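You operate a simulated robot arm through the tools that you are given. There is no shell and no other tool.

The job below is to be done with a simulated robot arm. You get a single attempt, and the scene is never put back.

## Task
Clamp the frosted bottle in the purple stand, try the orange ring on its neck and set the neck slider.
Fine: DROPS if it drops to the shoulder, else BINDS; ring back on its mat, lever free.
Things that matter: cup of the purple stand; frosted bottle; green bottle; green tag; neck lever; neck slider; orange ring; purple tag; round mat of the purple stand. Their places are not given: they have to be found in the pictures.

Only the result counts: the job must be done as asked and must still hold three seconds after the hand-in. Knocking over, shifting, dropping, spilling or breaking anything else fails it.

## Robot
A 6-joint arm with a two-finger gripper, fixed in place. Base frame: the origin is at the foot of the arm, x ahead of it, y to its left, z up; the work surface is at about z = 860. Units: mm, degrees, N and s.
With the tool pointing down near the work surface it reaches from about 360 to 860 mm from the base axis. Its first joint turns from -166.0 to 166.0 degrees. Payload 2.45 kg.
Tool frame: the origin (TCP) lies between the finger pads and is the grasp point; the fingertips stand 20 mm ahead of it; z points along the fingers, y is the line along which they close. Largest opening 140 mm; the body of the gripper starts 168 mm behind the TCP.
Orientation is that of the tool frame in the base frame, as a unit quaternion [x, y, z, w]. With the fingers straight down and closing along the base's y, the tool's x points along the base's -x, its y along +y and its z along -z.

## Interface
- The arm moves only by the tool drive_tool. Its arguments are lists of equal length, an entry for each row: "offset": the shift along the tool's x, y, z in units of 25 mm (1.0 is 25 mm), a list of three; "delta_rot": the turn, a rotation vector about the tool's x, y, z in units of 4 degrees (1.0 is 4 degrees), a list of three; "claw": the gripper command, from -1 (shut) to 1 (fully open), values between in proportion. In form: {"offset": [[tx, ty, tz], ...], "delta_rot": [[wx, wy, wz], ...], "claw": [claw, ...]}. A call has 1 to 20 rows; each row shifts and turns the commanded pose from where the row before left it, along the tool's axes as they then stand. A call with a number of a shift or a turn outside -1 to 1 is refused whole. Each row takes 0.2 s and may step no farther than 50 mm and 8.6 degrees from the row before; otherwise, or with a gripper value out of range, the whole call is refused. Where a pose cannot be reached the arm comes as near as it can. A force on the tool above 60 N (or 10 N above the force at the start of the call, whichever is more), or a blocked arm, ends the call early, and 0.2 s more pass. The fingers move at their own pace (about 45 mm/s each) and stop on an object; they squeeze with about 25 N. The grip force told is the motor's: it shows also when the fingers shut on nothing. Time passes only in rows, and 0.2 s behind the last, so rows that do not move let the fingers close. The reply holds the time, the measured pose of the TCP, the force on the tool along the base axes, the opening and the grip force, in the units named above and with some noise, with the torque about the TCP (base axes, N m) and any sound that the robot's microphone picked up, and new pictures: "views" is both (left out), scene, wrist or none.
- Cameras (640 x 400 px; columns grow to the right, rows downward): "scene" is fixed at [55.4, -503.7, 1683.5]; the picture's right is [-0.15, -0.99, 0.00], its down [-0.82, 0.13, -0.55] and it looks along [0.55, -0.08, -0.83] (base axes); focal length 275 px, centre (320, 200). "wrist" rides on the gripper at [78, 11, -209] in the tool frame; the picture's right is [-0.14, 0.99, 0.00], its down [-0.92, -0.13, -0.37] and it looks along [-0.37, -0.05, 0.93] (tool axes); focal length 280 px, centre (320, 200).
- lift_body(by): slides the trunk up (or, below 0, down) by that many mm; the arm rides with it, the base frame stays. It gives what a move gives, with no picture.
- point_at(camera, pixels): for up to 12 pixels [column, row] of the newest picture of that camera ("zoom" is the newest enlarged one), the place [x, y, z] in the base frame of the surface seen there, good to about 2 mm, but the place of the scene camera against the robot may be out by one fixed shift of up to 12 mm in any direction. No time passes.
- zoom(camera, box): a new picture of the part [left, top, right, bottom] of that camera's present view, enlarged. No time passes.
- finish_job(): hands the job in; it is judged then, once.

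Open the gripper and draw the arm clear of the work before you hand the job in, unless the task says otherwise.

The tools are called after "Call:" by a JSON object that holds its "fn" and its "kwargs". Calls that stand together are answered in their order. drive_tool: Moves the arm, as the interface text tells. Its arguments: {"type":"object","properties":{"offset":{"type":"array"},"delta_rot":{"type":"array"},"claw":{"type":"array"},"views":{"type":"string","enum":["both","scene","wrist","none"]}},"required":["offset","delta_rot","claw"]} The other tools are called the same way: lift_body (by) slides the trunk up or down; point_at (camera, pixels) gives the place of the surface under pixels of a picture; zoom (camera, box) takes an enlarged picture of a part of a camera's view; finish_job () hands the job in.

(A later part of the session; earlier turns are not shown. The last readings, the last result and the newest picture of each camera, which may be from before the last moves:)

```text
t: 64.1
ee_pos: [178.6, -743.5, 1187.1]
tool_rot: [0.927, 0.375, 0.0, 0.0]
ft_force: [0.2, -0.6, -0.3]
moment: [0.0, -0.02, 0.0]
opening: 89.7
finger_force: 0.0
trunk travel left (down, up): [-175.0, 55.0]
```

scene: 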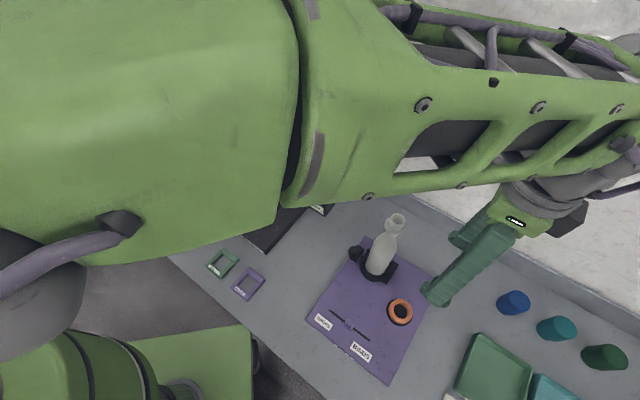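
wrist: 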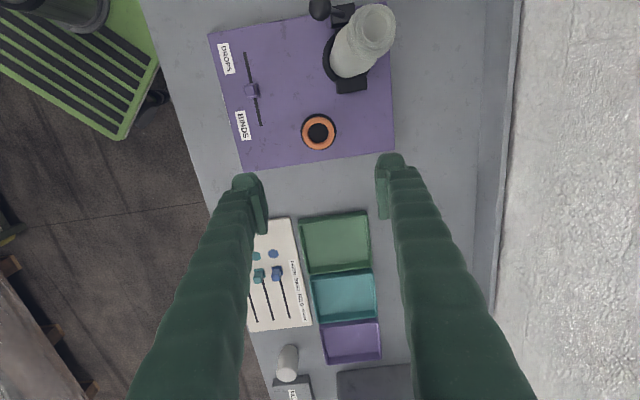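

The tool is over the ring at (179,-743,1187). I descend to about z=967 and look again before the final approach.

Call:
{"fn": "drive_tool", "kwargs": {"offset": [[0, 0, 0.978], [0, 0, 0.978], [0, 0, 0.978], [0, 0, 0.978], [0, 0, 0.978], [0, 0, 0.978], [0, 0, 0.978], [0, 0, 0.978], [0, 0, 0.978]], "delta_rot": [[0, 0, 0], [0, 0, 0], [0, 0, 0], [0, 0, 0], [0, 0, 0], [0, 0, 0], [0, 0, 0], [0, 0, 0], [0, 0, 0]], "claw": [0.286, 0.286, 0.286, 0.286, 0.286, 0.286, 0.286, 0.286, 0.286], "views": "both"}}

Call:
{"fn": "zoom", "kwargs": {"camera": "wrist", "box": [260, 120, 390, 220]}}

```text
t: 66.1
ee_pos: [180.3, -744.2, 967.3]
tool_rot: [0.927, 0.375, 0.0, 0.0]
ft_force: [-0.2, 0.6, -0.6]
moment: [-0.02, 0.0, 0.01]
opening: 89.9
finger_force: 0.0
trunk travel left (down, up): [-175.0, 55.0]
```

scene: 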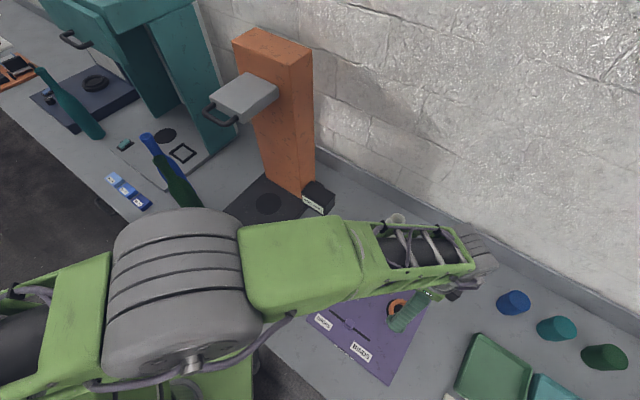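
wrist: 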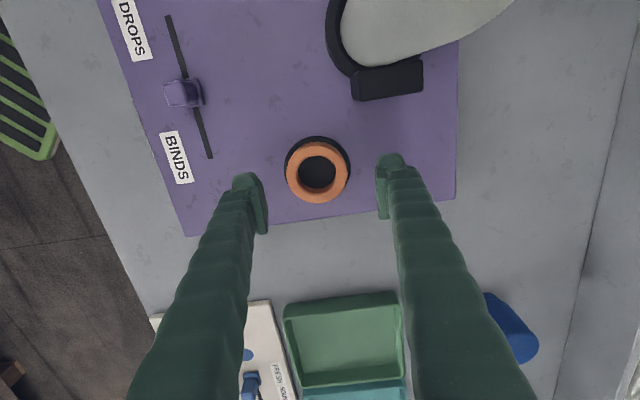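

```text
4.00 times, centred on (325, 170) of wrist
```

zoom: 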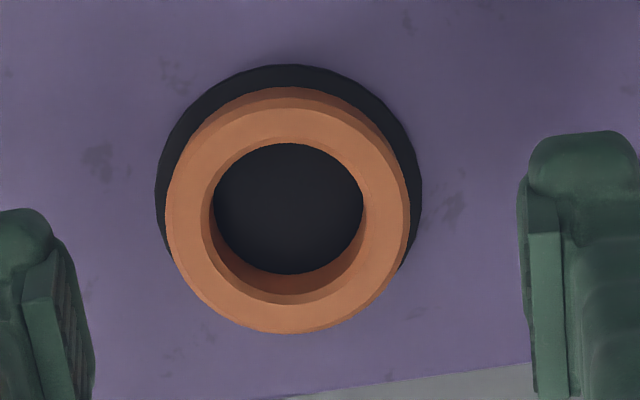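

I measure the ring's rim points at this close range, for its centre relative to the TCP.

Call:
{"fn": "point_at", "kwargs": {"camera": "zoom", "pixels": [[183, 225], [390, 215], [290, 122], [287, 318], [215, 145], [365, 145], [215, 295], [360, 300], [213, 205], [363, 205], [289, 144], [289, 273]]}}

```text
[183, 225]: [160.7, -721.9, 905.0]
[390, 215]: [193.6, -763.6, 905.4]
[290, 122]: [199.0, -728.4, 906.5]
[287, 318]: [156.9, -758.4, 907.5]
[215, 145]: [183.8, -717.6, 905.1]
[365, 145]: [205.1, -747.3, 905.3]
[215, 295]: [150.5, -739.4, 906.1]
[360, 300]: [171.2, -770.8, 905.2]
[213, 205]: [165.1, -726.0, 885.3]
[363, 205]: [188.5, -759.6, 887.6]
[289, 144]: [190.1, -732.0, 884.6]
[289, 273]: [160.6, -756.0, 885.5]
```

The ring centre is (177.6,-743.4), about 1 mm from the tool axis. I correct and go down to z≈909, fingertips just above the mat.

Call:
{"fn": "drive_tool", "kwargs": {"offset": [[-0.04, -0.05, 0.8], [0, 0, 0.8], [0, 0, 0.74]], "delta_rot": [[0, 0, 0], [0, 0, 0], [0, 0, 0]], "claw": [0.286, 0.286, 0.286], "views": "wrist"}}

```text
t: 66.9
ee_pos: [178.0, -743.1, 909.1]
tool_rot: [0.927, 0.374, 0.0, 0.0]
ft_force: [0.3, -0.2, 0.4]
moment: [0.01, 0.0, 0.06]
opening: 90.0
finger_force: 0.1
trunk travel left (down, up): [-175.0, 55.0]
```

wrist: 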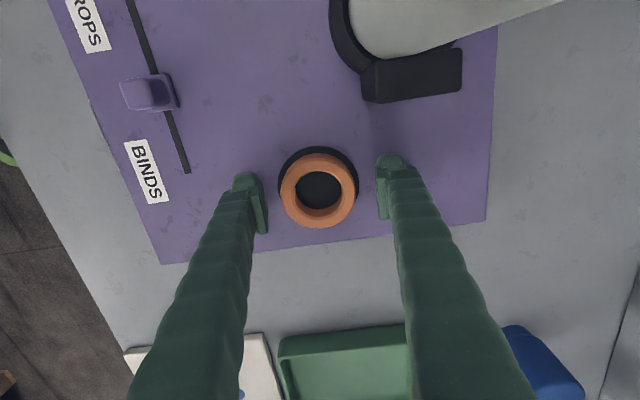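

The ring (319,190) sits midway between the fingers. I close on it.

Call:
{"fn": "drive_tool", "kwargs": {"offset": [[0, 0, 0], [0, 0, 0], [0, 0, 0], [0, 0, 0], [0, 0, 0]], "delta_rot": [[0, 0, 0], [0, 0, 0], [0, 0, 0], [0, 0, 0], [0, 0, 0]], "claw": [-1, -1, -1, -1, -1], "views": "wrist"}}

Call:
{"fn": "zoom", "kwargs": {"camera": "wrist", "box": [250, 140, 390, 240]}}

```text
t: 68.1
ee_pos: [179.1, -743.1, 908.7]
tool_rot: [0.927, 0.374, 0.0, 0.0]
ft_force: [-0.7, -0.2, -1.0]
moment: [0.0, -0.04, -0.01]
opening: 60.6
finger_force: 24.8
trunk travel left (down, up): [-175.0, 55.0]
```

wrist: 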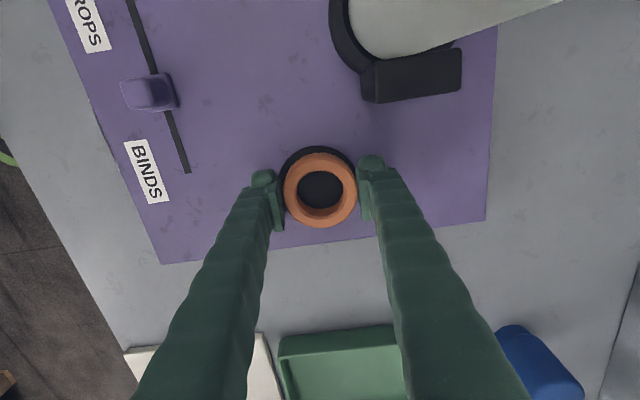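

```text
4.00 times, centred on (320, 190) of wrist
```

zoom: 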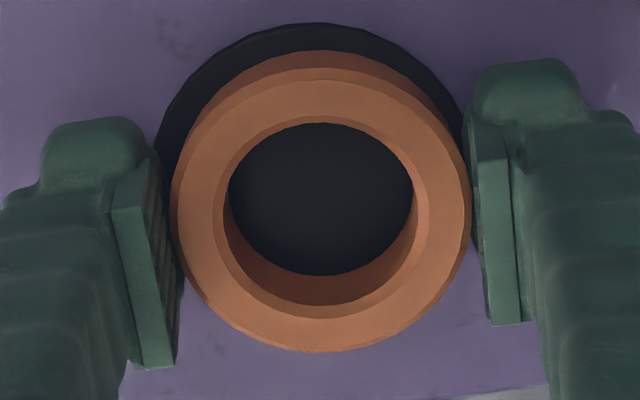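

Gripped at 60.6 mm. I measure the ring's centre in the hand.

Call:
{"fn": "point_at", "kwargs": {"camera": "zoom", "pixels": [[200, 215], [442, 200], [322, 98], [318, 332], [240, 125], [405, 125], [240, 300], [405, 300]]}}

```text
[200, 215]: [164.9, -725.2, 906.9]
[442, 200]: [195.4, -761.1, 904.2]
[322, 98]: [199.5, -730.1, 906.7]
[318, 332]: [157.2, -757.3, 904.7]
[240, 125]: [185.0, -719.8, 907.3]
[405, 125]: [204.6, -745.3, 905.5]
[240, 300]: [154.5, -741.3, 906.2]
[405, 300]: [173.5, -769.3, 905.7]
```

The ring is centred on the TCP within 1 mm. I lift it straight up to z≈1240, above the lip height.

Call:
{"fn": "drive_tool", "kwargs": {"offset": [[0, 0, -0.5], [0, 0, -0.95], [0, 0, -0.95], [0, 0, -0.95], [0, 0, -0.95], [0, 0, -0.95], [0, 0, -0.95], [0, 0, -0.95], [0, 0, -0.95], [0, 0, -0.95], [0, 0, -0.95], [0, 0, -0.95], [0, 0, -0.95], [0, 0, -0.95], [0, 0, -0.4]], "delta_rot": [[0, 0, 0], [0, 0, 0], [0, 0, 0], [0, 0, 0], [0, 0, 0], [0, 0, 0], [0, 0, 0], [0, 0, 0], [0, 0, 0], [0, 0, 0], [0, 0, 0], [0, 0, 0], [0, 0, 0], [0, 0, 0], [0, 0, 0]], "claw": [-1, -1, -1, -1, -1, -1, -1, -1, -1, -1, -1, -1, -1, -1, -1], "views": "both"}}

Call:
{"fn": "zoom", "kwargs": {"camera": "wrist", "box": [310, 0, 410, 80]}}

```text
t: 71.3
ee_pos: [177.4, -743.1, 1240.6]
tool_rot: [0.927, 0.375, -0.001, 0.001]
ft_force: [-0.8, 0.9, -0.8]
moment: [-0.01, 0.01, -0.01]
opening: 60.8
finger_force: 25.1
trunk travel left (down, up): [-175.0, 55.0]
```

scene: 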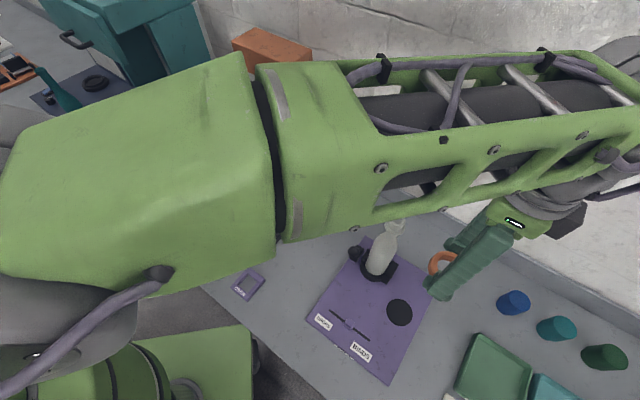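
wrist: 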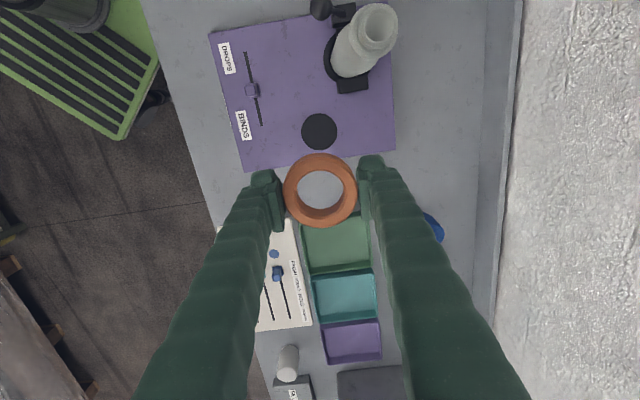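

```text
5.00 times, centred on (360, 40) of wrist
```

zoom: 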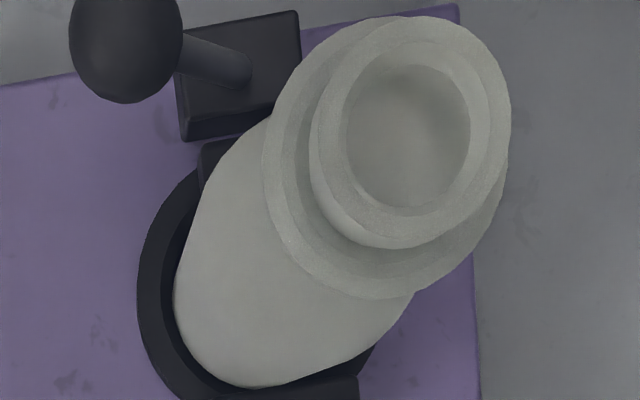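

The empty mat is at (319,131) and the lip at (377,28). I measure the lip's rim, the collar's edge and the mat.

Call:
{"fn": "point_at", "kwargs": {"camera": "zoom", "pixels": [[333, 130], [490, 130], [415, 35], [405, 222], [355, 70], [470, 65], [350, 195], [465, 200], [275, 130], [330, 270], [410, 280], [290, 200]]}}

Call:
{"fn": "point_at", "kwargs": {"camera": "wrist", "pixels": [[319, 131], [303, 131], [335, 131], [319, 116], [319, 147], [296, 190], [348, 190], [321, 164], [319, 220], [320, 190]]}}

```text
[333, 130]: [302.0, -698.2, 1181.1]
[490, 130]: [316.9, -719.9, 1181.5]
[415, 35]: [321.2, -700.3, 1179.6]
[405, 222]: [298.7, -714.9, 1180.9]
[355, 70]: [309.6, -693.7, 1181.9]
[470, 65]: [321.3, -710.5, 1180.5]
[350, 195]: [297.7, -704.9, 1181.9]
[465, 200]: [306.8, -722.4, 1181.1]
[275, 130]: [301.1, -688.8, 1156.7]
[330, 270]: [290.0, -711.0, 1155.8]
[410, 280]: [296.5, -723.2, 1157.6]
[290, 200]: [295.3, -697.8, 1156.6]
```

```text
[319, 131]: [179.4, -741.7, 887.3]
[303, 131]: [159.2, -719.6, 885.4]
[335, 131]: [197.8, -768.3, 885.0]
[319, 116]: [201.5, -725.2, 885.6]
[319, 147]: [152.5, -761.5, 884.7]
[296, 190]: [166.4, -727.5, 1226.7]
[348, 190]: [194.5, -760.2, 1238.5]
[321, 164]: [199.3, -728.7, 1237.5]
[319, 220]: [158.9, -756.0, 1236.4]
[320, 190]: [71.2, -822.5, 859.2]
```

The lip centre is (309.3,-708.1) at z≈1181; the mat centre is (178,-743.5). I move the ring over the neck at z≈1240.

Call:
{"fn": "drive_tool", "kwargs": {"offset": [[0.945, 0.521, 0], [0.945, 0.521, 0], [0.945, 0.521, 0], [0.945, 0.521, 0], [0.945, 0.521, 0], [0, 0, 0]], "delta_rot": [[0, 0, 0], [0, 0, 0], [0, 0, 0], [0, 0, 0], [0, 0, 0], [0, 0, 0]], "claw": [-1, -1, -1, -1, -1, -1], "views": "both"}}

Call:
{"fn": "zoom", "kwargs": {"camera": "wrist", "box": [260, 130, 390, 250]}}

```text
t: 72.7
ee_pos: [308.5, -709.3, 1242.0]
tool_rot: [0.927, 0.375, 0.0, 0.0]
ft_force: [0.2, 0.1, -0.8]
moment: [-0.02, 0.0, 0.0]
opening: 60.6
finger_force: 25.1
trunk travel left (down, up): [-175.0, 55.0]
```

scene: 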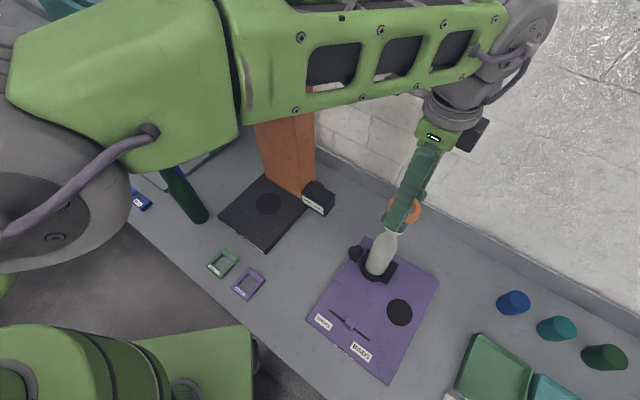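
wrist: 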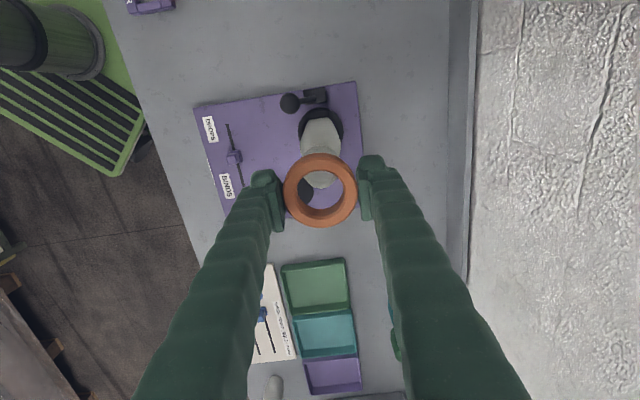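

```text
3.33 times, centred on (325, 190) of wrist
```

zoom: 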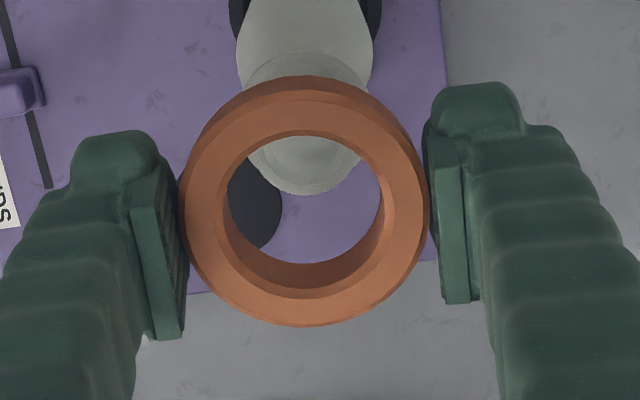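

The lip shows through the ring's hole, central left-right. I lower 30 mm and check again.

Call:
{"fn": "drive_tool", "kwargs": {"offset": [[0, 0, 0.6], [0, 0, 0.6]], "delta_rot": [[0, 0, 0], [0, 0, 0]], "claw": [-1, -1], "views": "both"}}

Call:
{"fn": "zoom", "kwargs": {"camera": "wrist", "box": [260, 130, 390, 250]}}

Call:
{"fn": "zoom", "kwargs": {"camera": "scene", "box": [340, 170, 460, 290]}}

```text
t: 73.3
ee_pos: [309.3, -707.7, 1210.8]
tool_rot: [0.927, 0.375, 0.0, 0.0]
ft_force: [1.0, -0.1, -0.8]
moment: [0.03, 0.0, 0.01]
opening: 60.9
finger_force: 25.3
trunk travel left (down, up): [-175.0, 55.0]
```

scene: 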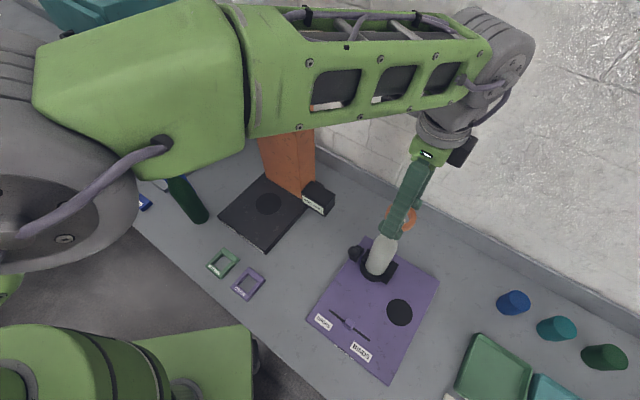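
wrist: 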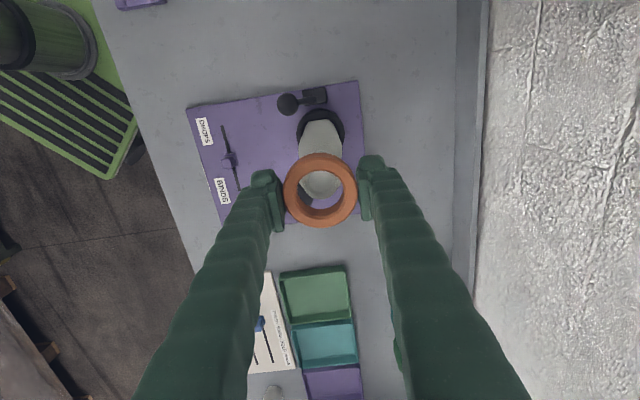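

```text
3.33 times, centred on (325, 190) of wrist
```

zoom: 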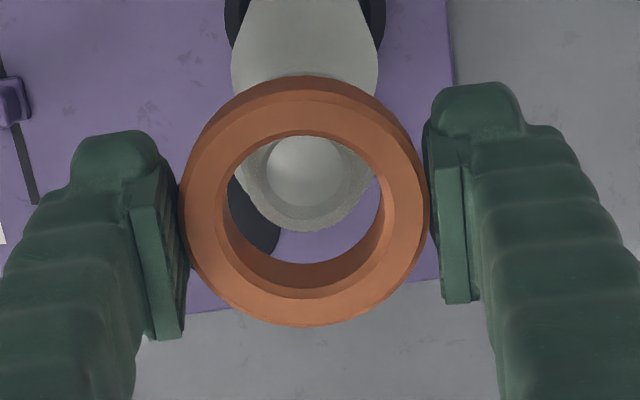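

```text
3.33 times, centred on (400, 230) of scene
```

zoom: 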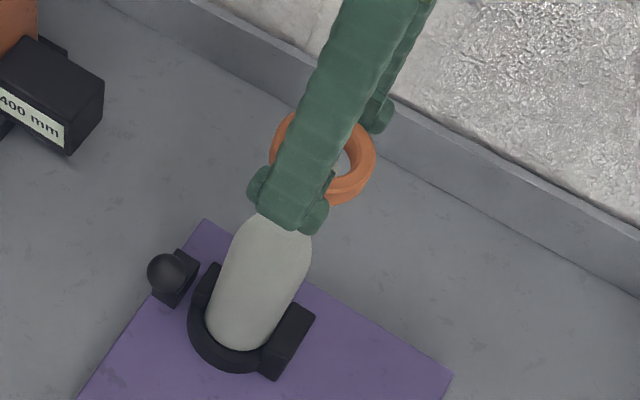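

Through the hole the mouth is at (305,172) in the zoom. I measure ring and lip points together to compare their centres.

Call:
{"fn": "point_at", "kwargs": {"camera": "zoom", "pixels": [[205, 215], [405, 205], [305, 110], [303, 310], [230, 140], [378, 140], [235, 285], [375, 285]]}}

Call:
{"fn": "point_at", "kwargs": {"camera": "zoom", "pixels": [[258, 175], [352, 175], [305, 215], [270, 205], [340, 205], [305, 222], [262, 195], [346, 195], [240, 185], [368, 185]]}}

```text
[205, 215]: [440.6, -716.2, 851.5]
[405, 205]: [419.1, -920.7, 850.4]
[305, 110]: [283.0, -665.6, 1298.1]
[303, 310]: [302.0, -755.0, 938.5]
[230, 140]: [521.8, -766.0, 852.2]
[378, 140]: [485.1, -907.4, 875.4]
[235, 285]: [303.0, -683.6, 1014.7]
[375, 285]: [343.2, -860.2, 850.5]
```

```text
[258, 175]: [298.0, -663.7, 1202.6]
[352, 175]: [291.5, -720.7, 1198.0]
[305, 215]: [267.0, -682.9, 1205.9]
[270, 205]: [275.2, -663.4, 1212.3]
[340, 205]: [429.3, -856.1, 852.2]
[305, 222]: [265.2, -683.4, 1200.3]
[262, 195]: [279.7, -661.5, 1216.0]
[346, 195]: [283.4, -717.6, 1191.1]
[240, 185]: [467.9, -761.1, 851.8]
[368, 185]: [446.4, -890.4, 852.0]
```

Those pixels were read on the scene zoom by mistake. I zoom the wrist view again and repeat.

Call:
{"fn": "zoom", "kwargs": {"camera": "wrist", "box": [260, 130, 390, 250]}}

Call:
{"fn": "point_at", "kwargs": {"camera": "zoom", "pixels": [[205, 215], [405, 205], [305, 110], [303, 310], [230, 140], [378, 140], [235, 285], [375, 285]]}}

Call:
{"fn": "point_at", "kwargs": {"camera": "zoom", "pixels": [[258, 175], [352, 175], [305, 215], [270, 205], [340, 205], [305, 225], [262, 195], [346, 195], [255, 165], [355, 165], [280, 145], [330, 145]]}}

```text
3.33 times, centred on (325, 190) of wrist
```

zoom: 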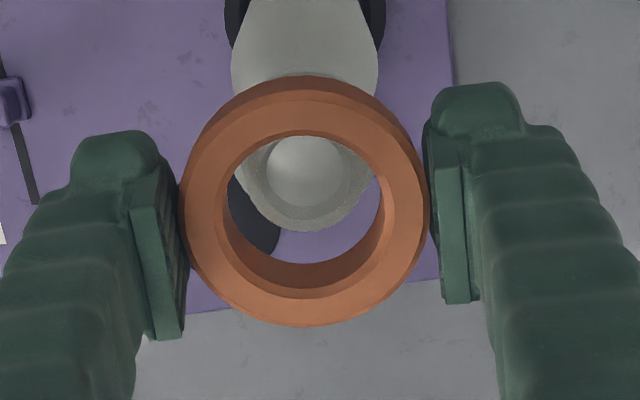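

```text
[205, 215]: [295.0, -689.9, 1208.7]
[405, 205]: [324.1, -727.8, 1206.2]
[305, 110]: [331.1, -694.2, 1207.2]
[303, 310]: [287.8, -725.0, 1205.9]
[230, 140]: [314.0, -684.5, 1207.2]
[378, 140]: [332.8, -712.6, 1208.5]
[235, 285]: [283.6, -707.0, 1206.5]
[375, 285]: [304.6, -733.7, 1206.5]
```

```text
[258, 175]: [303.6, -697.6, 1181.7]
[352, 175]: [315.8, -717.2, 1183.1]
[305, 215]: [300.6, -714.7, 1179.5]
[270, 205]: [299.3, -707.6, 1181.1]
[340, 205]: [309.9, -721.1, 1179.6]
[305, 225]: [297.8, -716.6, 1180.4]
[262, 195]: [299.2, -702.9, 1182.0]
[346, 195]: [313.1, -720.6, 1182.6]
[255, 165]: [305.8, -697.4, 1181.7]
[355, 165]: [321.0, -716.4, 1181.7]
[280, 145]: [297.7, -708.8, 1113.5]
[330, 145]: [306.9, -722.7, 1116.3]
```

The ring centre (309.1,-709.3) and lip centre (309.3,-708.1) agree within 1.2 mm, with about 4 mm of clearance. I nudge 1 mm and lower 18 mm slowly so the ring is just round the lip.

Call:
{"fn": "drive_tool", "kwargs": {"offset": [[0.03, -0.02, 0.24], [0, 0, 0.24], [0, 0, 0.24]], "delta_rot": [[0, 0, 0], [0, 0, 0], [0, 0, 0]], "claw": [-1, -1, -1], "views": "wrist"}}

Call:
{"fn": "zoom", "kwargs": {"camera": "wrist", "box": [260, 130, 390, 250]}}

```text
t: 74.1
ee_pos: [308.6, -706.8, 1191.7]
tool_rot: [0.927, 0.375, 0.001, 0.0]
ft_force: [0.2, 0.0, -1.0]
moment: [0.0, -0.01, -0.02]
opening: 60.4
finger_force: 25.0
trunk travel left (down, up): [-175.0, 55.0]
```

wrist: 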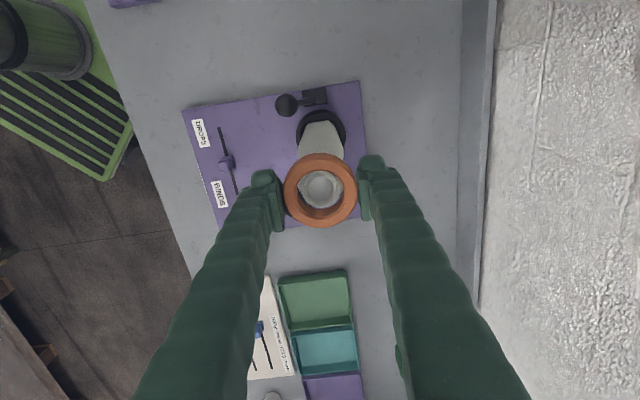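

```text
3.33 times, centred on (325, 190) of wrist
```

zoom: 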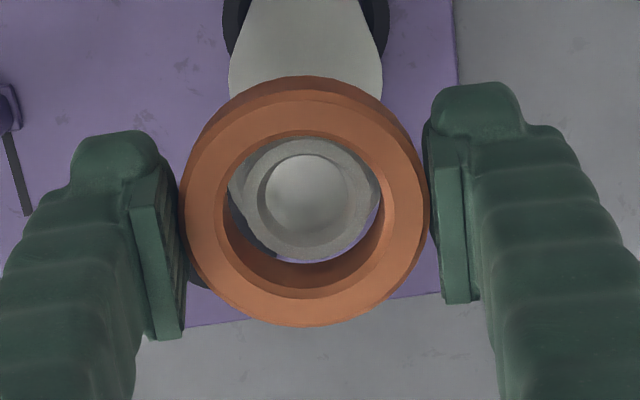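

The lip is inside the ring with no contact (ring bottom ≈1168, collar top ≈1157). I lower in small steps to feel what the collar does.

Call:
{"fn": "drive_tool", "kwargs": {"offset": [[0, 0, 0.16], [0, 0, 0.12]], "delta_rot": [[0, 0, 0], [0, 0, 0]], "claw": [-1, -1], "views": "none"}}

Call:
{"fn": "drive_tool", "kwargs": {"offset": [[0, 0, 0.08]], "delta_rot": [[0, 0, 0]], "claw": [-1], "views": "none"}}

```text
t: 74.7
ee_pos: [309.1, -707.9, 1185.8]
tool_rot: [0.927, 0.374, 0.0, 0.001]
ft_force: [-0.2, 0.2, 0.0]
moment: [0.01, 0.01, -0.01]
opening: 60.7
finger_force: 24.7
trunk travel left (down, up): [-175.0, 55.0]
```

```text
t: 75.1
ee_pos: [309.3, -707.0, 1184.0]
tool_rot: [0.927, 0.374, 0.0, 0.0]
ft_force: [0.5, -0.6, -0.1]
moment: [-0.01, 0.01, 0.01]
opening: 60.6
finger_force: 25.0
trunk travel left (down, up): [-175.0, 55.0]
```

No force yet at TCP z=1184 (ring bottom ≈1160). I continue in 2 mm steps.

Call:
{"fn": "drive_tool", "kwargs": {"offset": [[0, 0, 0.08]], "delta_rot": [[0, 0, 0]], "claw": [-1], "views": "none"}}

Call:
{"fn": "drive_tool", "kwargs": {"offset": [[0, 0, 0.08]], "delta_rot": [[0, 0, 0]], "claw": [-1], "views": "none"}}

Call:
{"fn": "drive_tool", "kwargs": {"offset": [[0, 0, 0.08]], "delta_rot": [[0, 0, 0]], "claw": [-1], "views": "wrist"}}

```text
t: 75.5
ee_pos: [308.4, -707.4, 1181.4]
tool_rot: [0.927, 0.374, 0.0, 0.001]
ft_force: [-0.7, -0.2, -0.7]
moment: [0.04, 0.04, 0.02]
opening: 60.8
finger_force: 24.7
trunk travel left (down, up): [-175.0, 55.0]
```

```text
t: 75.9
ee_pos: [308.9, -707.1, 1181.3]
tool_rot: [0.927, 0.375, 0.0, 0.0]
ft_force: [0.4, 0.7, 8.0]
moment: [0.17, 0.01, -0.02]
opening: 60.5
finger_force: 25.0
trunk travel left (down, up): [-175.0, 55.0]
```

```text
t: 76.3
ee_pos: [308.5, -706.5, 1181.2]
tool_rot: [0.927, 0.374, 0.0, 0.002]
ft_force: [-0.2, 0.1, 18.0]
moment: [0.33, 0.1, 0.02]
opening: 60.6
finger_force: 24.9
trunk travel left (down, up): [-175.0, 55.0]
```

wrist: 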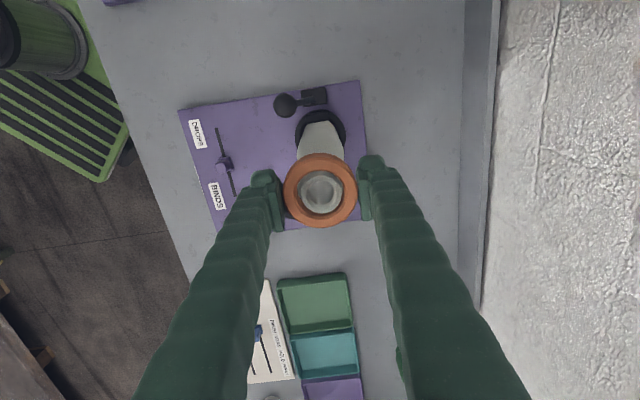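

At ring bottom ≈1157.8 the ring meets the collar with 18 N, mostly on one side, so it does not pass while held. I unload 3 mm and let the ring go, to see whether it settles through freely.

Call:
{"fn": "drive_tool", "kwargs": {"offset": [[0, 0, -0.2], [0, 0, 0]], "delta_rot": [[0, 0, 0], [0, 0, 0]], "claw": [-1, -1], "views": "none"}}

Call:
{"fn": "drive_tool", "kwargs": {"offset": [[0, 0, 0], [0, 0, 0], [0, 0, 0], [0, 0, 0], [0, 0, 0]], "delta_rot": [[0, 0, 0], [0, 0, 0], [0, 0, 0], [0, 0, 0], [0, 0, 0]], "claw": [-0.1, 0.0, 0.1, 0.1, 0.1], "views": "both"}}

Call:
{"fn": "zoom", "kwargs": {"camera": "wrist", "box": [260, 130, 390, 250]}}

```text
t: 76.9
ee_pos: [307.3, -706.7, 1181.9]
tool_rot: [0.927, 0.375, 0.0, -0.002]
ft_force: [-0.2, 1.2, -1.0]
moment: [-0.01, 0.02, 0.0]
opening: 60.4
finger_force: 24.9
trunk travel left (down, up): [-175.0, 55.0]
```

```text
t: 78.1
ee_pos: [307.1, -706.7, 1182.9]
tool_rot: [0.927, 0.375, 0.0, 0.001]
ft_force: [0.3, 0.2, 0.0]
moment: [-0.03, 0.04, 0.01]
opening: 76.9
finger_force: 0.1
trunk travel left (down, up): [-175.0, 55.0]
```

scene: 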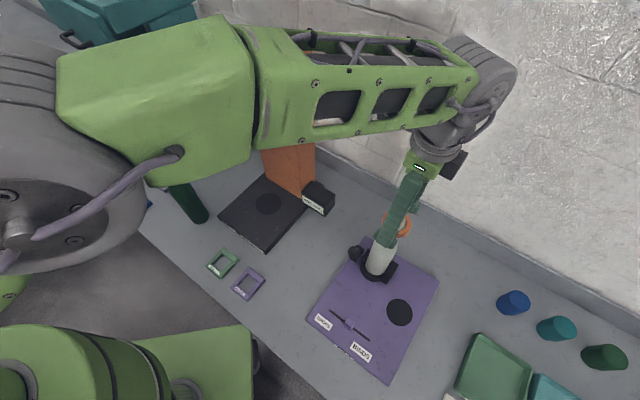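
wrist: 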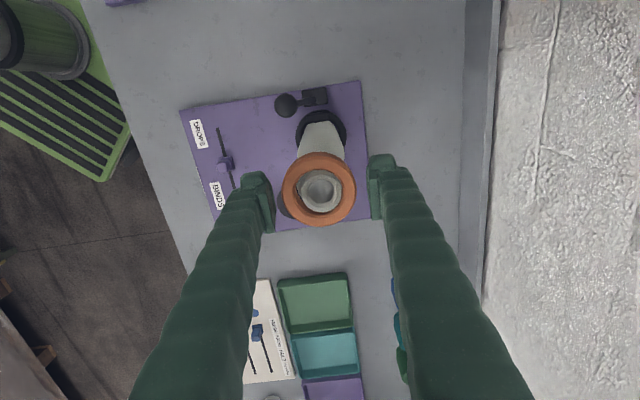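

```text
3.33 times, centred on (325, 190) of wrist
```

zoom: 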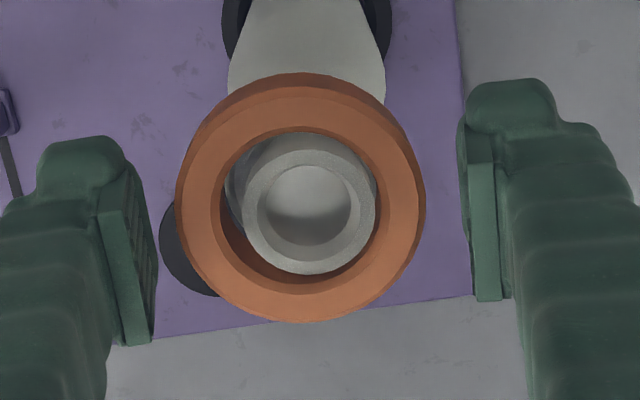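

The ring stays up around the lip after release. I measure its height and tilt with points around its top.

Call:
{"fn": "point_at", "kwargs": {"camera": "zoom", "pixels": [[200, 210], [400, 205], [300, 105], [300, 305], [230, 135], [375, 135], [230, 285], [372, 285], [310, 150], [310, 262], [258, 205], [362, 205]]}}

Call:
{"fn": "zoom", "kwargs": {"camera": "scene", "box": [340, 180, 440, 290]}}

```text
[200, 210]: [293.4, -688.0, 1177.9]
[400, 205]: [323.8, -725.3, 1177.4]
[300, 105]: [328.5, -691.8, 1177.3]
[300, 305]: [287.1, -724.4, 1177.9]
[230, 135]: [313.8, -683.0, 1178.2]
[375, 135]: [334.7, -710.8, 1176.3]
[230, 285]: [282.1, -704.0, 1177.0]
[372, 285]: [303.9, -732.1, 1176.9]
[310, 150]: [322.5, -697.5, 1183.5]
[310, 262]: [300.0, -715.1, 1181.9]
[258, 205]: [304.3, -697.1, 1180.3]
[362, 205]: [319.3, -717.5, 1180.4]
```

```text
3.64 times, centred on (390, 235) of scene
```

zoom: 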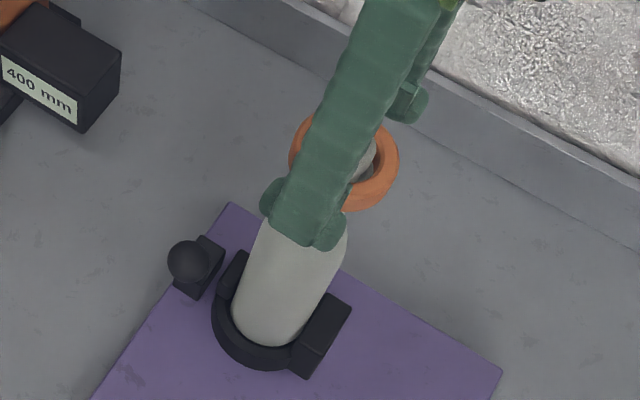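

The ring lies level on the collar (top z≈1177, bottom ≈1157), about 100 mm above the bottle's shoulder, and does not fall. I nudge it gently by gripping and regripping with slight shifts to be sure it is not merely caught.

Call:
{"fn": "drive_tool", "kwargs": {"offset": [[0, 0, 0], [0, 0, 0], [0, 0, 0], [0, 0, 0]], "delta_rot": [[0, 0, 0], [0, 0, 0], [0, 0, 0], [0, 0, 0]], "claw": [-0.05, -0.12, -0.2, -0.2], "views": "wrist"}}

Call:
{"fn": "zoom", "kwargs": {"camera": "wrist", "box": [260, 130, 390, 250]}}

```text
t: 79.1
ee_pos: [308.1, -707.1, 1182.6]
tool_rot: [0.927, 0.375, 0.0, 0.0]
ft_force: [-0.7, -0.1, -0.2]
moment: [0.05, 0.02, -0.07]
opening: 60.5
finger_force: 24.7
trunk travel left (down, up): [-175.0, 55.0]
```

wrist: 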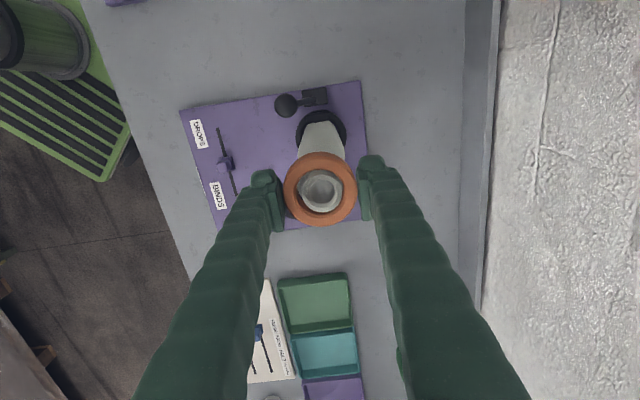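

```text
3.33 times, centred on (325, 190) of wrist
```

zoom: 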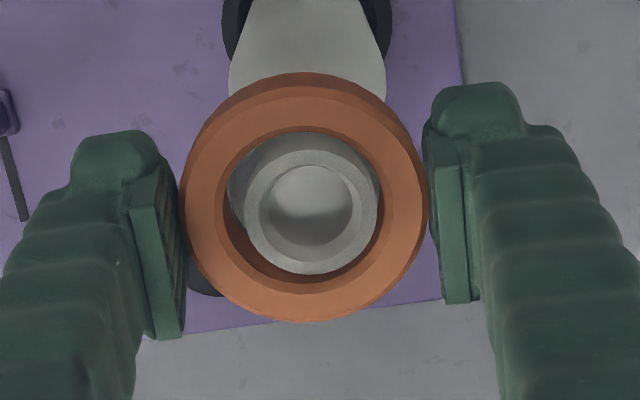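

Re-centred, the ring still sits on the collar, whose grey face shows all round inside the bore. I lift the ring straight off and then inspect the collar.

Call:
{"fn": "drive_tool", "kwargs": {"offset": [[0, 0, -0.2], [0, 0, -0.6], [0, 0, -0.8], [0, 0, -0.8]], "delta_rot": [[0, 0, 0], [0, 0, 0], [0, 0, 0], [0, 0, 0]], "claw": [-1, -1, -1, -1], "views": "both"}}

Call:
{"fn": "zoom", "kwargs": {"camera": "scene", "box": [340, 180, 440, 290]}}

```text
t: 80.1
ee_pos: [308.1, -706.3, 1243.4]
tool_rot: [0.927, 0.375, -0.001, 0.0]
ft_force: [-0.1, -1.6, -1.1]
moment: [0.0, -0.01, -0.05]
opening: 61.0
finger_force: 25.0
trunk travel left (down, up): [-175.0, 55.0]
```

scene: 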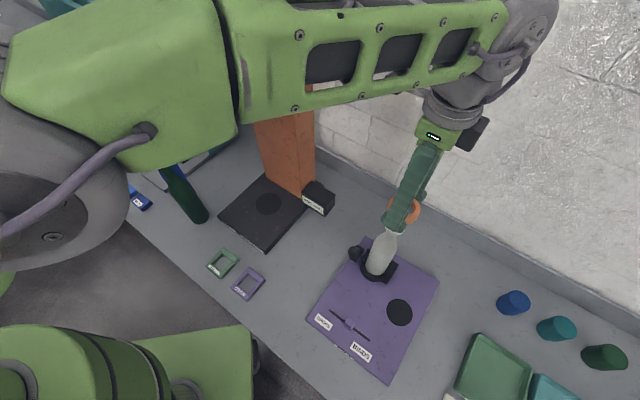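
wrist: 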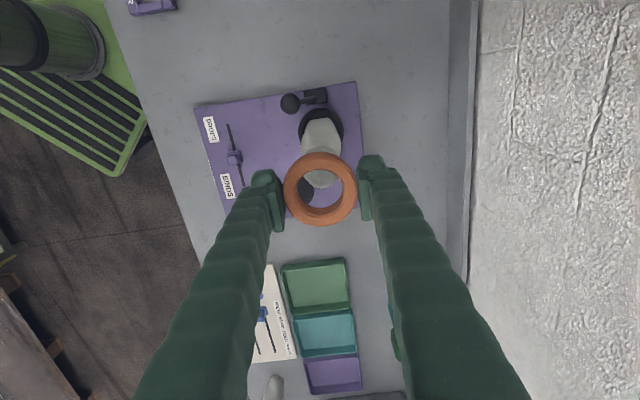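

```text
3.64 times, centred on (390, 235) of scene
```

zoom: 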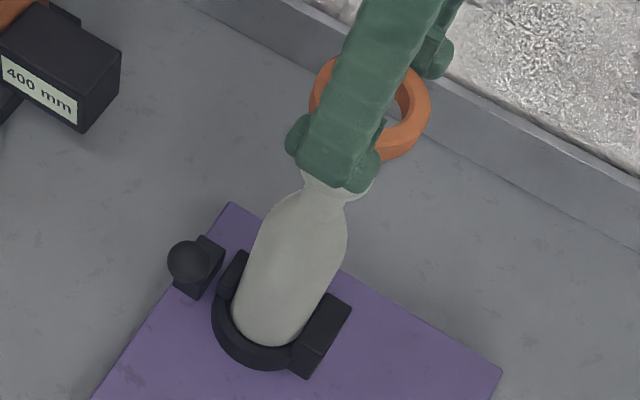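

The ring is lifted clear. I carry it back over its mat at z≈1243, reversing the earlier path.

Call:
{"fn": "drive_tool", "kwargs": {"offset": [[-0.954, -0.515, 0], [-0.954, -0.515, 0], [-0.954, -0.515, 0], [-0.954, -0.515, 0], [-0.954, -0.515, 0], [0, 0, 0]], "delta_rot": [[0, 0, 0], [0, 0, 0], [0, 0, 0], [0, 0, 0], [0, 0, 0], [0, 0, 0]], "claw": [-1, -1, -1, -1, -1, -1], "views": "wrist"}}

Call:
{"fn": "zoom", "kwargs": {"camera": "wrist", "box": [330, 0, 410, 50]}}

```text
t: 81.5
ee_pos: [178.7, -743.2, 1243.4]
tool_rot: [0.927, 0.375, 0.0, 0.0]
ft_force: [-0.7, -0.6, -1.3]
moment: [0.01, -0.02, -0.01]
opening: 60.3
finger_force: 25.1
trunk travel left (down, up): [-175.0, 55.0]
```

wrist: 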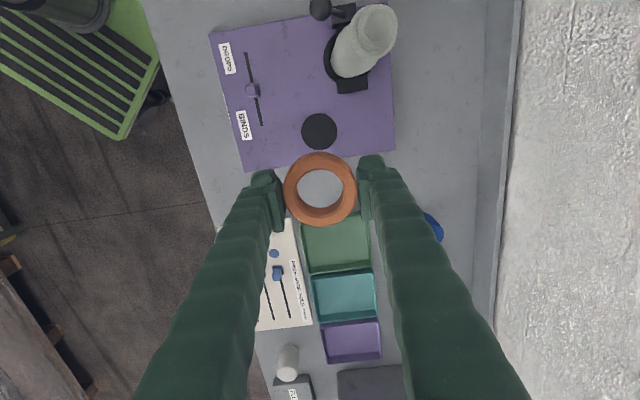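

```text
8.00 times, centred on (370, 25) of wrist
```

zoom: 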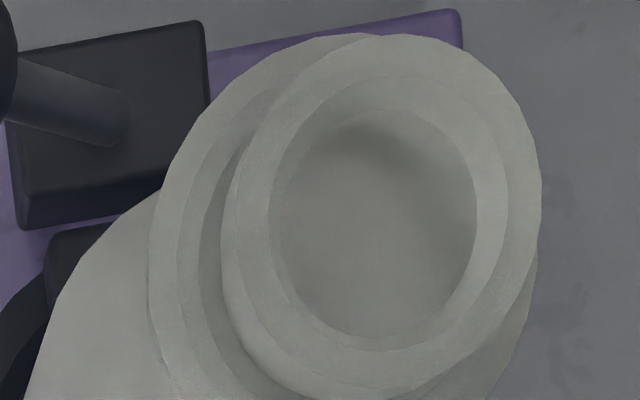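

The collar is a plain ring-shaped bead wider than the bore, well above the bottle's shoulder, so the result is BINDS. Before setting the ring down I check the mat and ring centres once more.

Call:
{"fn": "zoom", "kwargs": {"camera": "wrist", "box": [280, 100, 360, 230]}}

Call:
{"fn": "point_at", "kwargs": {"camera": "wrist", "pixels": [[304, 131], [335, 131], [319, 115], [319, 147], [308, 120], [330, 142], [308, 142], [330, 120], [293, 190], [348, 190], [320, 160], [320, 218]]}}

```text
3.08 times, centred on (320, 165) of wrist
```

zoom: 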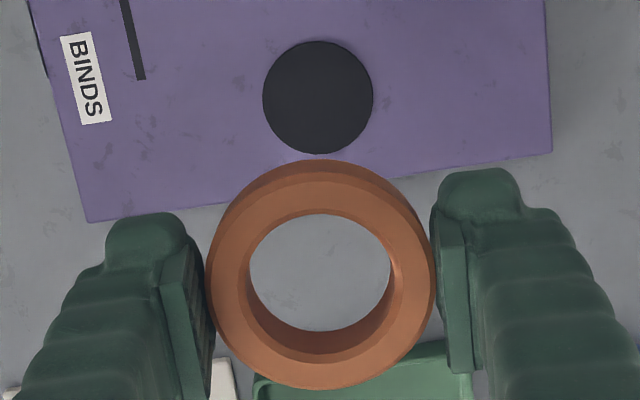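

```text
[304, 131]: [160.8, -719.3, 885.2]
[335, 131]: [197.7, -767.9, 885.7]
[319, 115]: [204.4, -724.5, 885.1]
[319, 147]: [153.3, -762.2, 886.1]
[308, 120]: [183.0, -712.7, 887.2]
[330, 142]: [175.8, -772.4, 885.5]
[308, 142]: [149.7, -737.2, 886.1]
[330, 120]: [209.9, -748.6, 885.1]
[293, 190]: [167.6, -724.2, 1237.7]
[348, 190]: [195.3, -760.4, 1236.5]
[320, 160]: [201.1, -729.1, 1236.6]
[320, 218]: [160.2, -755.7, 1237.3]
```

The mat centre (179.3,-743.1) and the ring in hand agree within about 1 mm. I descend to about z=918, a few mm above seating.

Call:
{"fn": "drive_tool", "kwargs": {"offset": [[0, 0, 0.93], [0, 0, 0.93], [0, 0, 0.93], [0, 0, 0.93], [0, 0, 0.93], [0, 0, 0.93], [0, 0, 0.93], [0, 0, 0.93], [0, 0, 0.93], [0, 0, 0.93], [0, 0, 0.93], [0, 0, 0.93], [0, 0, 0.93], [0, 0, 0.93]], "delta_rot": [[0, 0, 0], [0, 0, 0], [0, 0, 0], [0, 0, 0], [0, 0, 0], [0, 0, 0], [0, 0, 0], [0, 0, 0], [0, 0, 0], [0, 0, 0], [0, 0, 0], [0, 0, 0], [0, 0, 0], [0, 0, 0]], "claw": [-1, -1, -1, -1, -1, -1, -1, -1, -1, -1, -1, -1, -1, -1], "views": "wrist"}}

Call:
{"fn": "zoom", "kwargs": {"camera": "wrist", "box": [250, 130, 390, 240]}}

```text
t: 84.5
ee_pos: [177.7, -743.8, 918.2]
tool_rot: [0.927, 0.375, -0.001, 0.0]
ft_force: [-0.7, -0.4, 0.0]
moment: [0.01, -0.01, -0.02]
opening: 60.6
finger_force: 24.9
trunk travel left (down, up): [-175.0, 55.0]
```

wrist: 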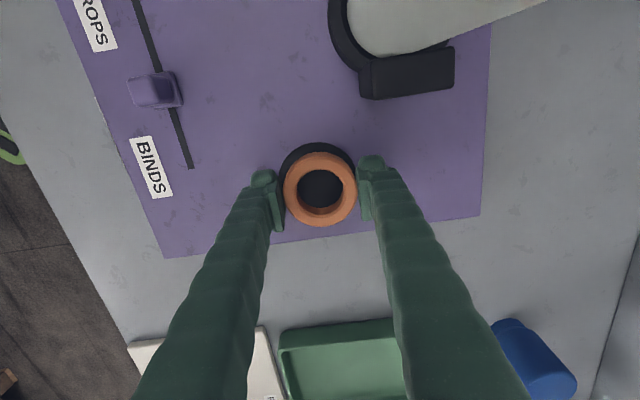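

```text
3.64 times, centred on (320, 185) of wrist
```

zoom: 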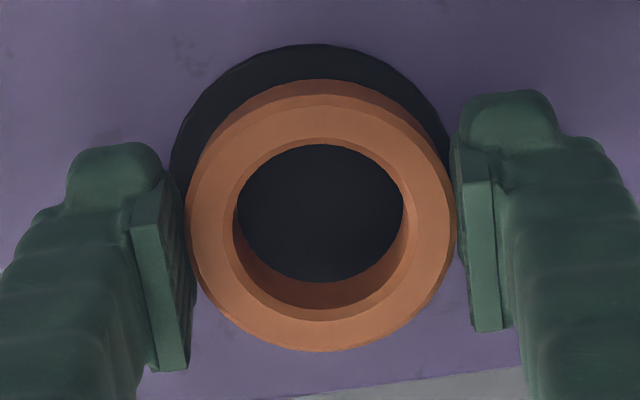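

The ring hangs over the mat just as when it was picked. I lower the last ~8 mm in small steps, watching for contact.

Call:
{"fn": "drive_tool", "kwargs": {"offset": [[0, 0, 0.12], [0, 0, 0.12]], "delta_rot": [[0, 0, 0], [0, 0, 0]], "claw": [-1, -1], "views": "none"}}

Call:
{"fn": "drive_tool", "kwargs": {"offset": [[0, 0, 0.06]], "delta_rot": [[0, 0, 0]], "claw": [-1], "views": "none"}}

```text
t: 85.1
ee_pos: [177.7, -743.3, 910.5]
tool_rot: [0.928, 0.374, 0.0, 0.0]
ft_force: [0.5, 0.0, -0.4]
moment: [0.05, -0.02, 0.01]
opening: 60.7
finger_force: 25.0
trunk travel left (down, up): [-175.0, 55.0]
```

```text
t: 85.5
ee_pos: [176.7, -743.6, 910.9]
tool_rot: [0.927, 0.374, 0.001, -0.001]
ft_force: [-0.9, 0.9, 4.3]
moment: [-0.07, -0.01, -0.01]
opening: 60.5
finger_force: 25.0
trunk travel left (down, up): [-175.0, 55.0]
```

Fz rose to 4.3 N: the ring is seated on the mat. I open the fingers.

Call:
{"fn": "drive_tool", "kwargs": {"offset": [[0, 0, 0], [0, 0, 0], [0, 0, 0], [0, 0, 0], [0, 0, 0]], "delta_rot": [[0, 0, 0], [0, 0, 0], [0, 0, 0], [0, 0, 0], [0, 0, 0]], "claw": [-0.05, 0.1, 0.2, 0.286, 0.286], "views": "wrist"}}

Call:
{"fn": "zoom", "kwargs": {"camera": "wrist", "box": [250, 130, 390, 240]}}

```text
t: 86.7
ee_pos: [178.0, -743.4, 910.7]
tool_rot: [0.927, 0.375, 0.0, 0.0]
ft_force: [0.0, -1.0, -0.3]
moment: [0.0, 0.0, -0.01]
opening: 90.1
finger_force: 0.1
trunk travel left (down, up): [-175.0, 55.0]
```

wrist: 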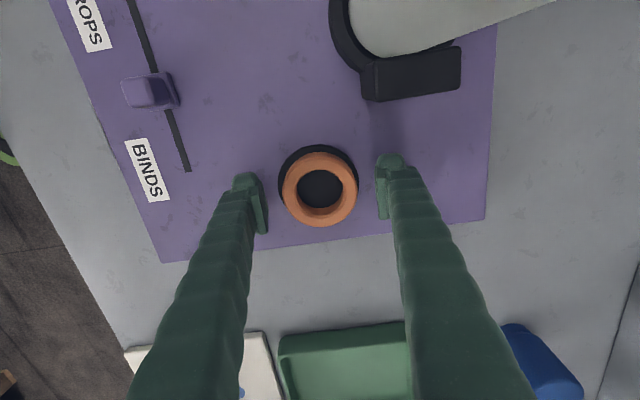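

```text
3.64 times, centred on (320, 185) of wrist
```

zoom: 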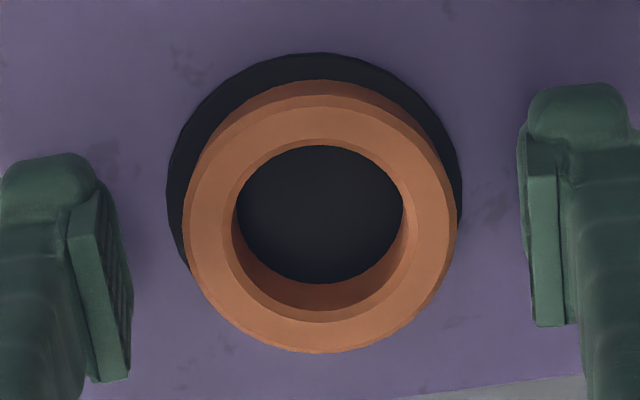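

The ring rests on its mat, centred. I rise to about z=1010 and then look at the slider and its slot.

Call:
{"fn": "drive_tool", "kwargs": {"offset": [[0, 0, -0.5], [0, 0, -0.9], [0, 0, -0.9], [0, 0, -0.9], [0, 0, -0.9]], "delta_rot": [[0, 0, 0], [0, 0, 0], [0, 0, 0], [0, 0, 0], [0, 0, 0]], "claw": [0.286, 0.286, 0.286, 0.286, 0.286], "views": "wrist"}}

Call:
{"fn": "zoom", "kwargs": {"camera": "wrist", "box": [120, 0, 280, 190]}}

```text
t: 87.9
ee_pos: [178.1, -743.5, 1013.0]
tool_rot: [0.927, 0.375, 0.002, 0.0]
ft_force: [-1.0, 0.1, 0.6]
moment: [-0.01, -0.03, 0.02]
opening: 90.0
finger_force: 0.2
trunk travel left (down, up): [-175.0, 55.0]
```

wrist: 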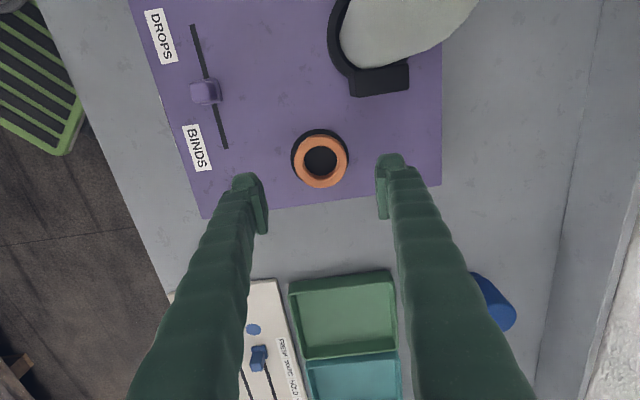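

```text
2.11 times, centred on (200, 95) of wrist
```

zoom: 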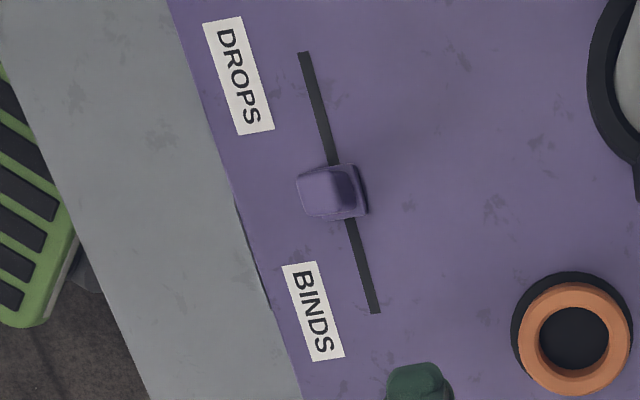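

The slider knob is at zoom (333,193) on its slot from (304,53) at DROPS to (376,312) at BINDS. I measure these points.

Call:
{"fn": "point_at", "kwargs": {"camera": "zoom", "pixels": [[304, 55], [375, 310], [318, 195], [345, 190], [357, 185], [332, 172], [335, 215], [358, 210], [340, 230], [333, 160], [305, 190], [320, 205]]}}

Call:
{"fn": "zoom", "kwargs": {"camera": "wrist", "box": [180, 65, 235, 115]}}

```text
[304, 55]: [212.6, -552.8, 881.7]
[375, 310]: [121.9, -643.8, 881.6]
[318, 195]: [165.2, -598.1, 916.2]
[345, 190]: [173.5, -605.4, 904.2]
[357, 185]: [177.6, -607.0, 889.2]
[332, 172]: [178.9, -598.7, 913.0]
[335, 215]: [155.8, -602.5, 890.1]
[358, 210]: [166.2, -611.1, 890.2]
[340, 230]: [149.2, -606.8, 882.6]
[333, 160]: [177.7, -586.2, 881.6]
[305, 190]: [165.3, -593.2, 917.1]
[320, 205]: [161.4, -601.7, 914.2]
```

```text
8.00 times, centred on (208, 90) of wrist
```

zoom: 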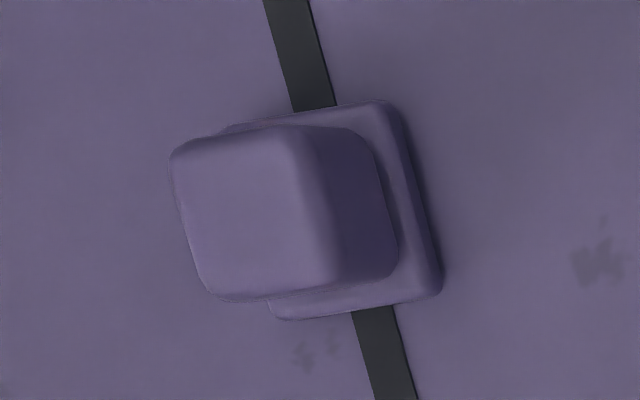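

The slot runs from (212.6,-552.8) to (121.9,-643.8), along u, and the knob is mid-way at (166,-598.5) with its top at z≈917. I move above it at z≈1013.

Call:
{"fn": "drive_tool", "kwargs": {"offset": [[0.738, -0.899, 0], [0.738, -0.899, 0], [0.738, -0.899, 0], [0.738, -0.899, 0], [0.738, -0.899, 0], [0, 0, 0]], "delta_rot": [[0, 0, 0], [0, 0, 0], [0, 0, 0], [0, 0, 0], [0, 0, 0], [0, 0, 0]], "claw": [0, 0, 0, 0, 0, 0], "views": "wrist"}}

Call:
{"fn": "zoom", "kwargs": {"camera": "wrist", "box": [250, 110, 390, 240]}}

```text
t: 89.3
ee_pos: [166.7, -598.9, 1011.7]
tool_rot: [0.927, 0.375, 0.0, -0.001]
ft_force: [-0.6, 0.1, -0.3]
moment: [-0.04, 0.01, 0.0]
opening: 70.1
finger_force: 0.1
trunk travel left (down, up): [-175.0, 55.0]
```

wrist: 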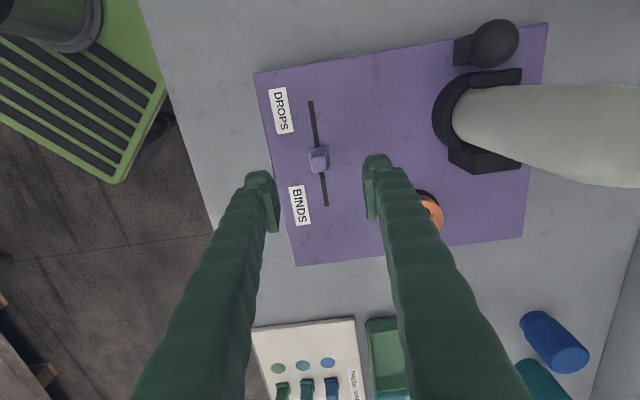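

```text
3.08 times, centred on (320, 175) of wrist
```

zoom: 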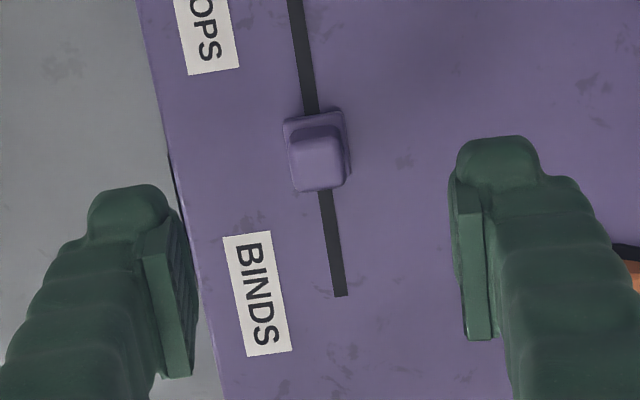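

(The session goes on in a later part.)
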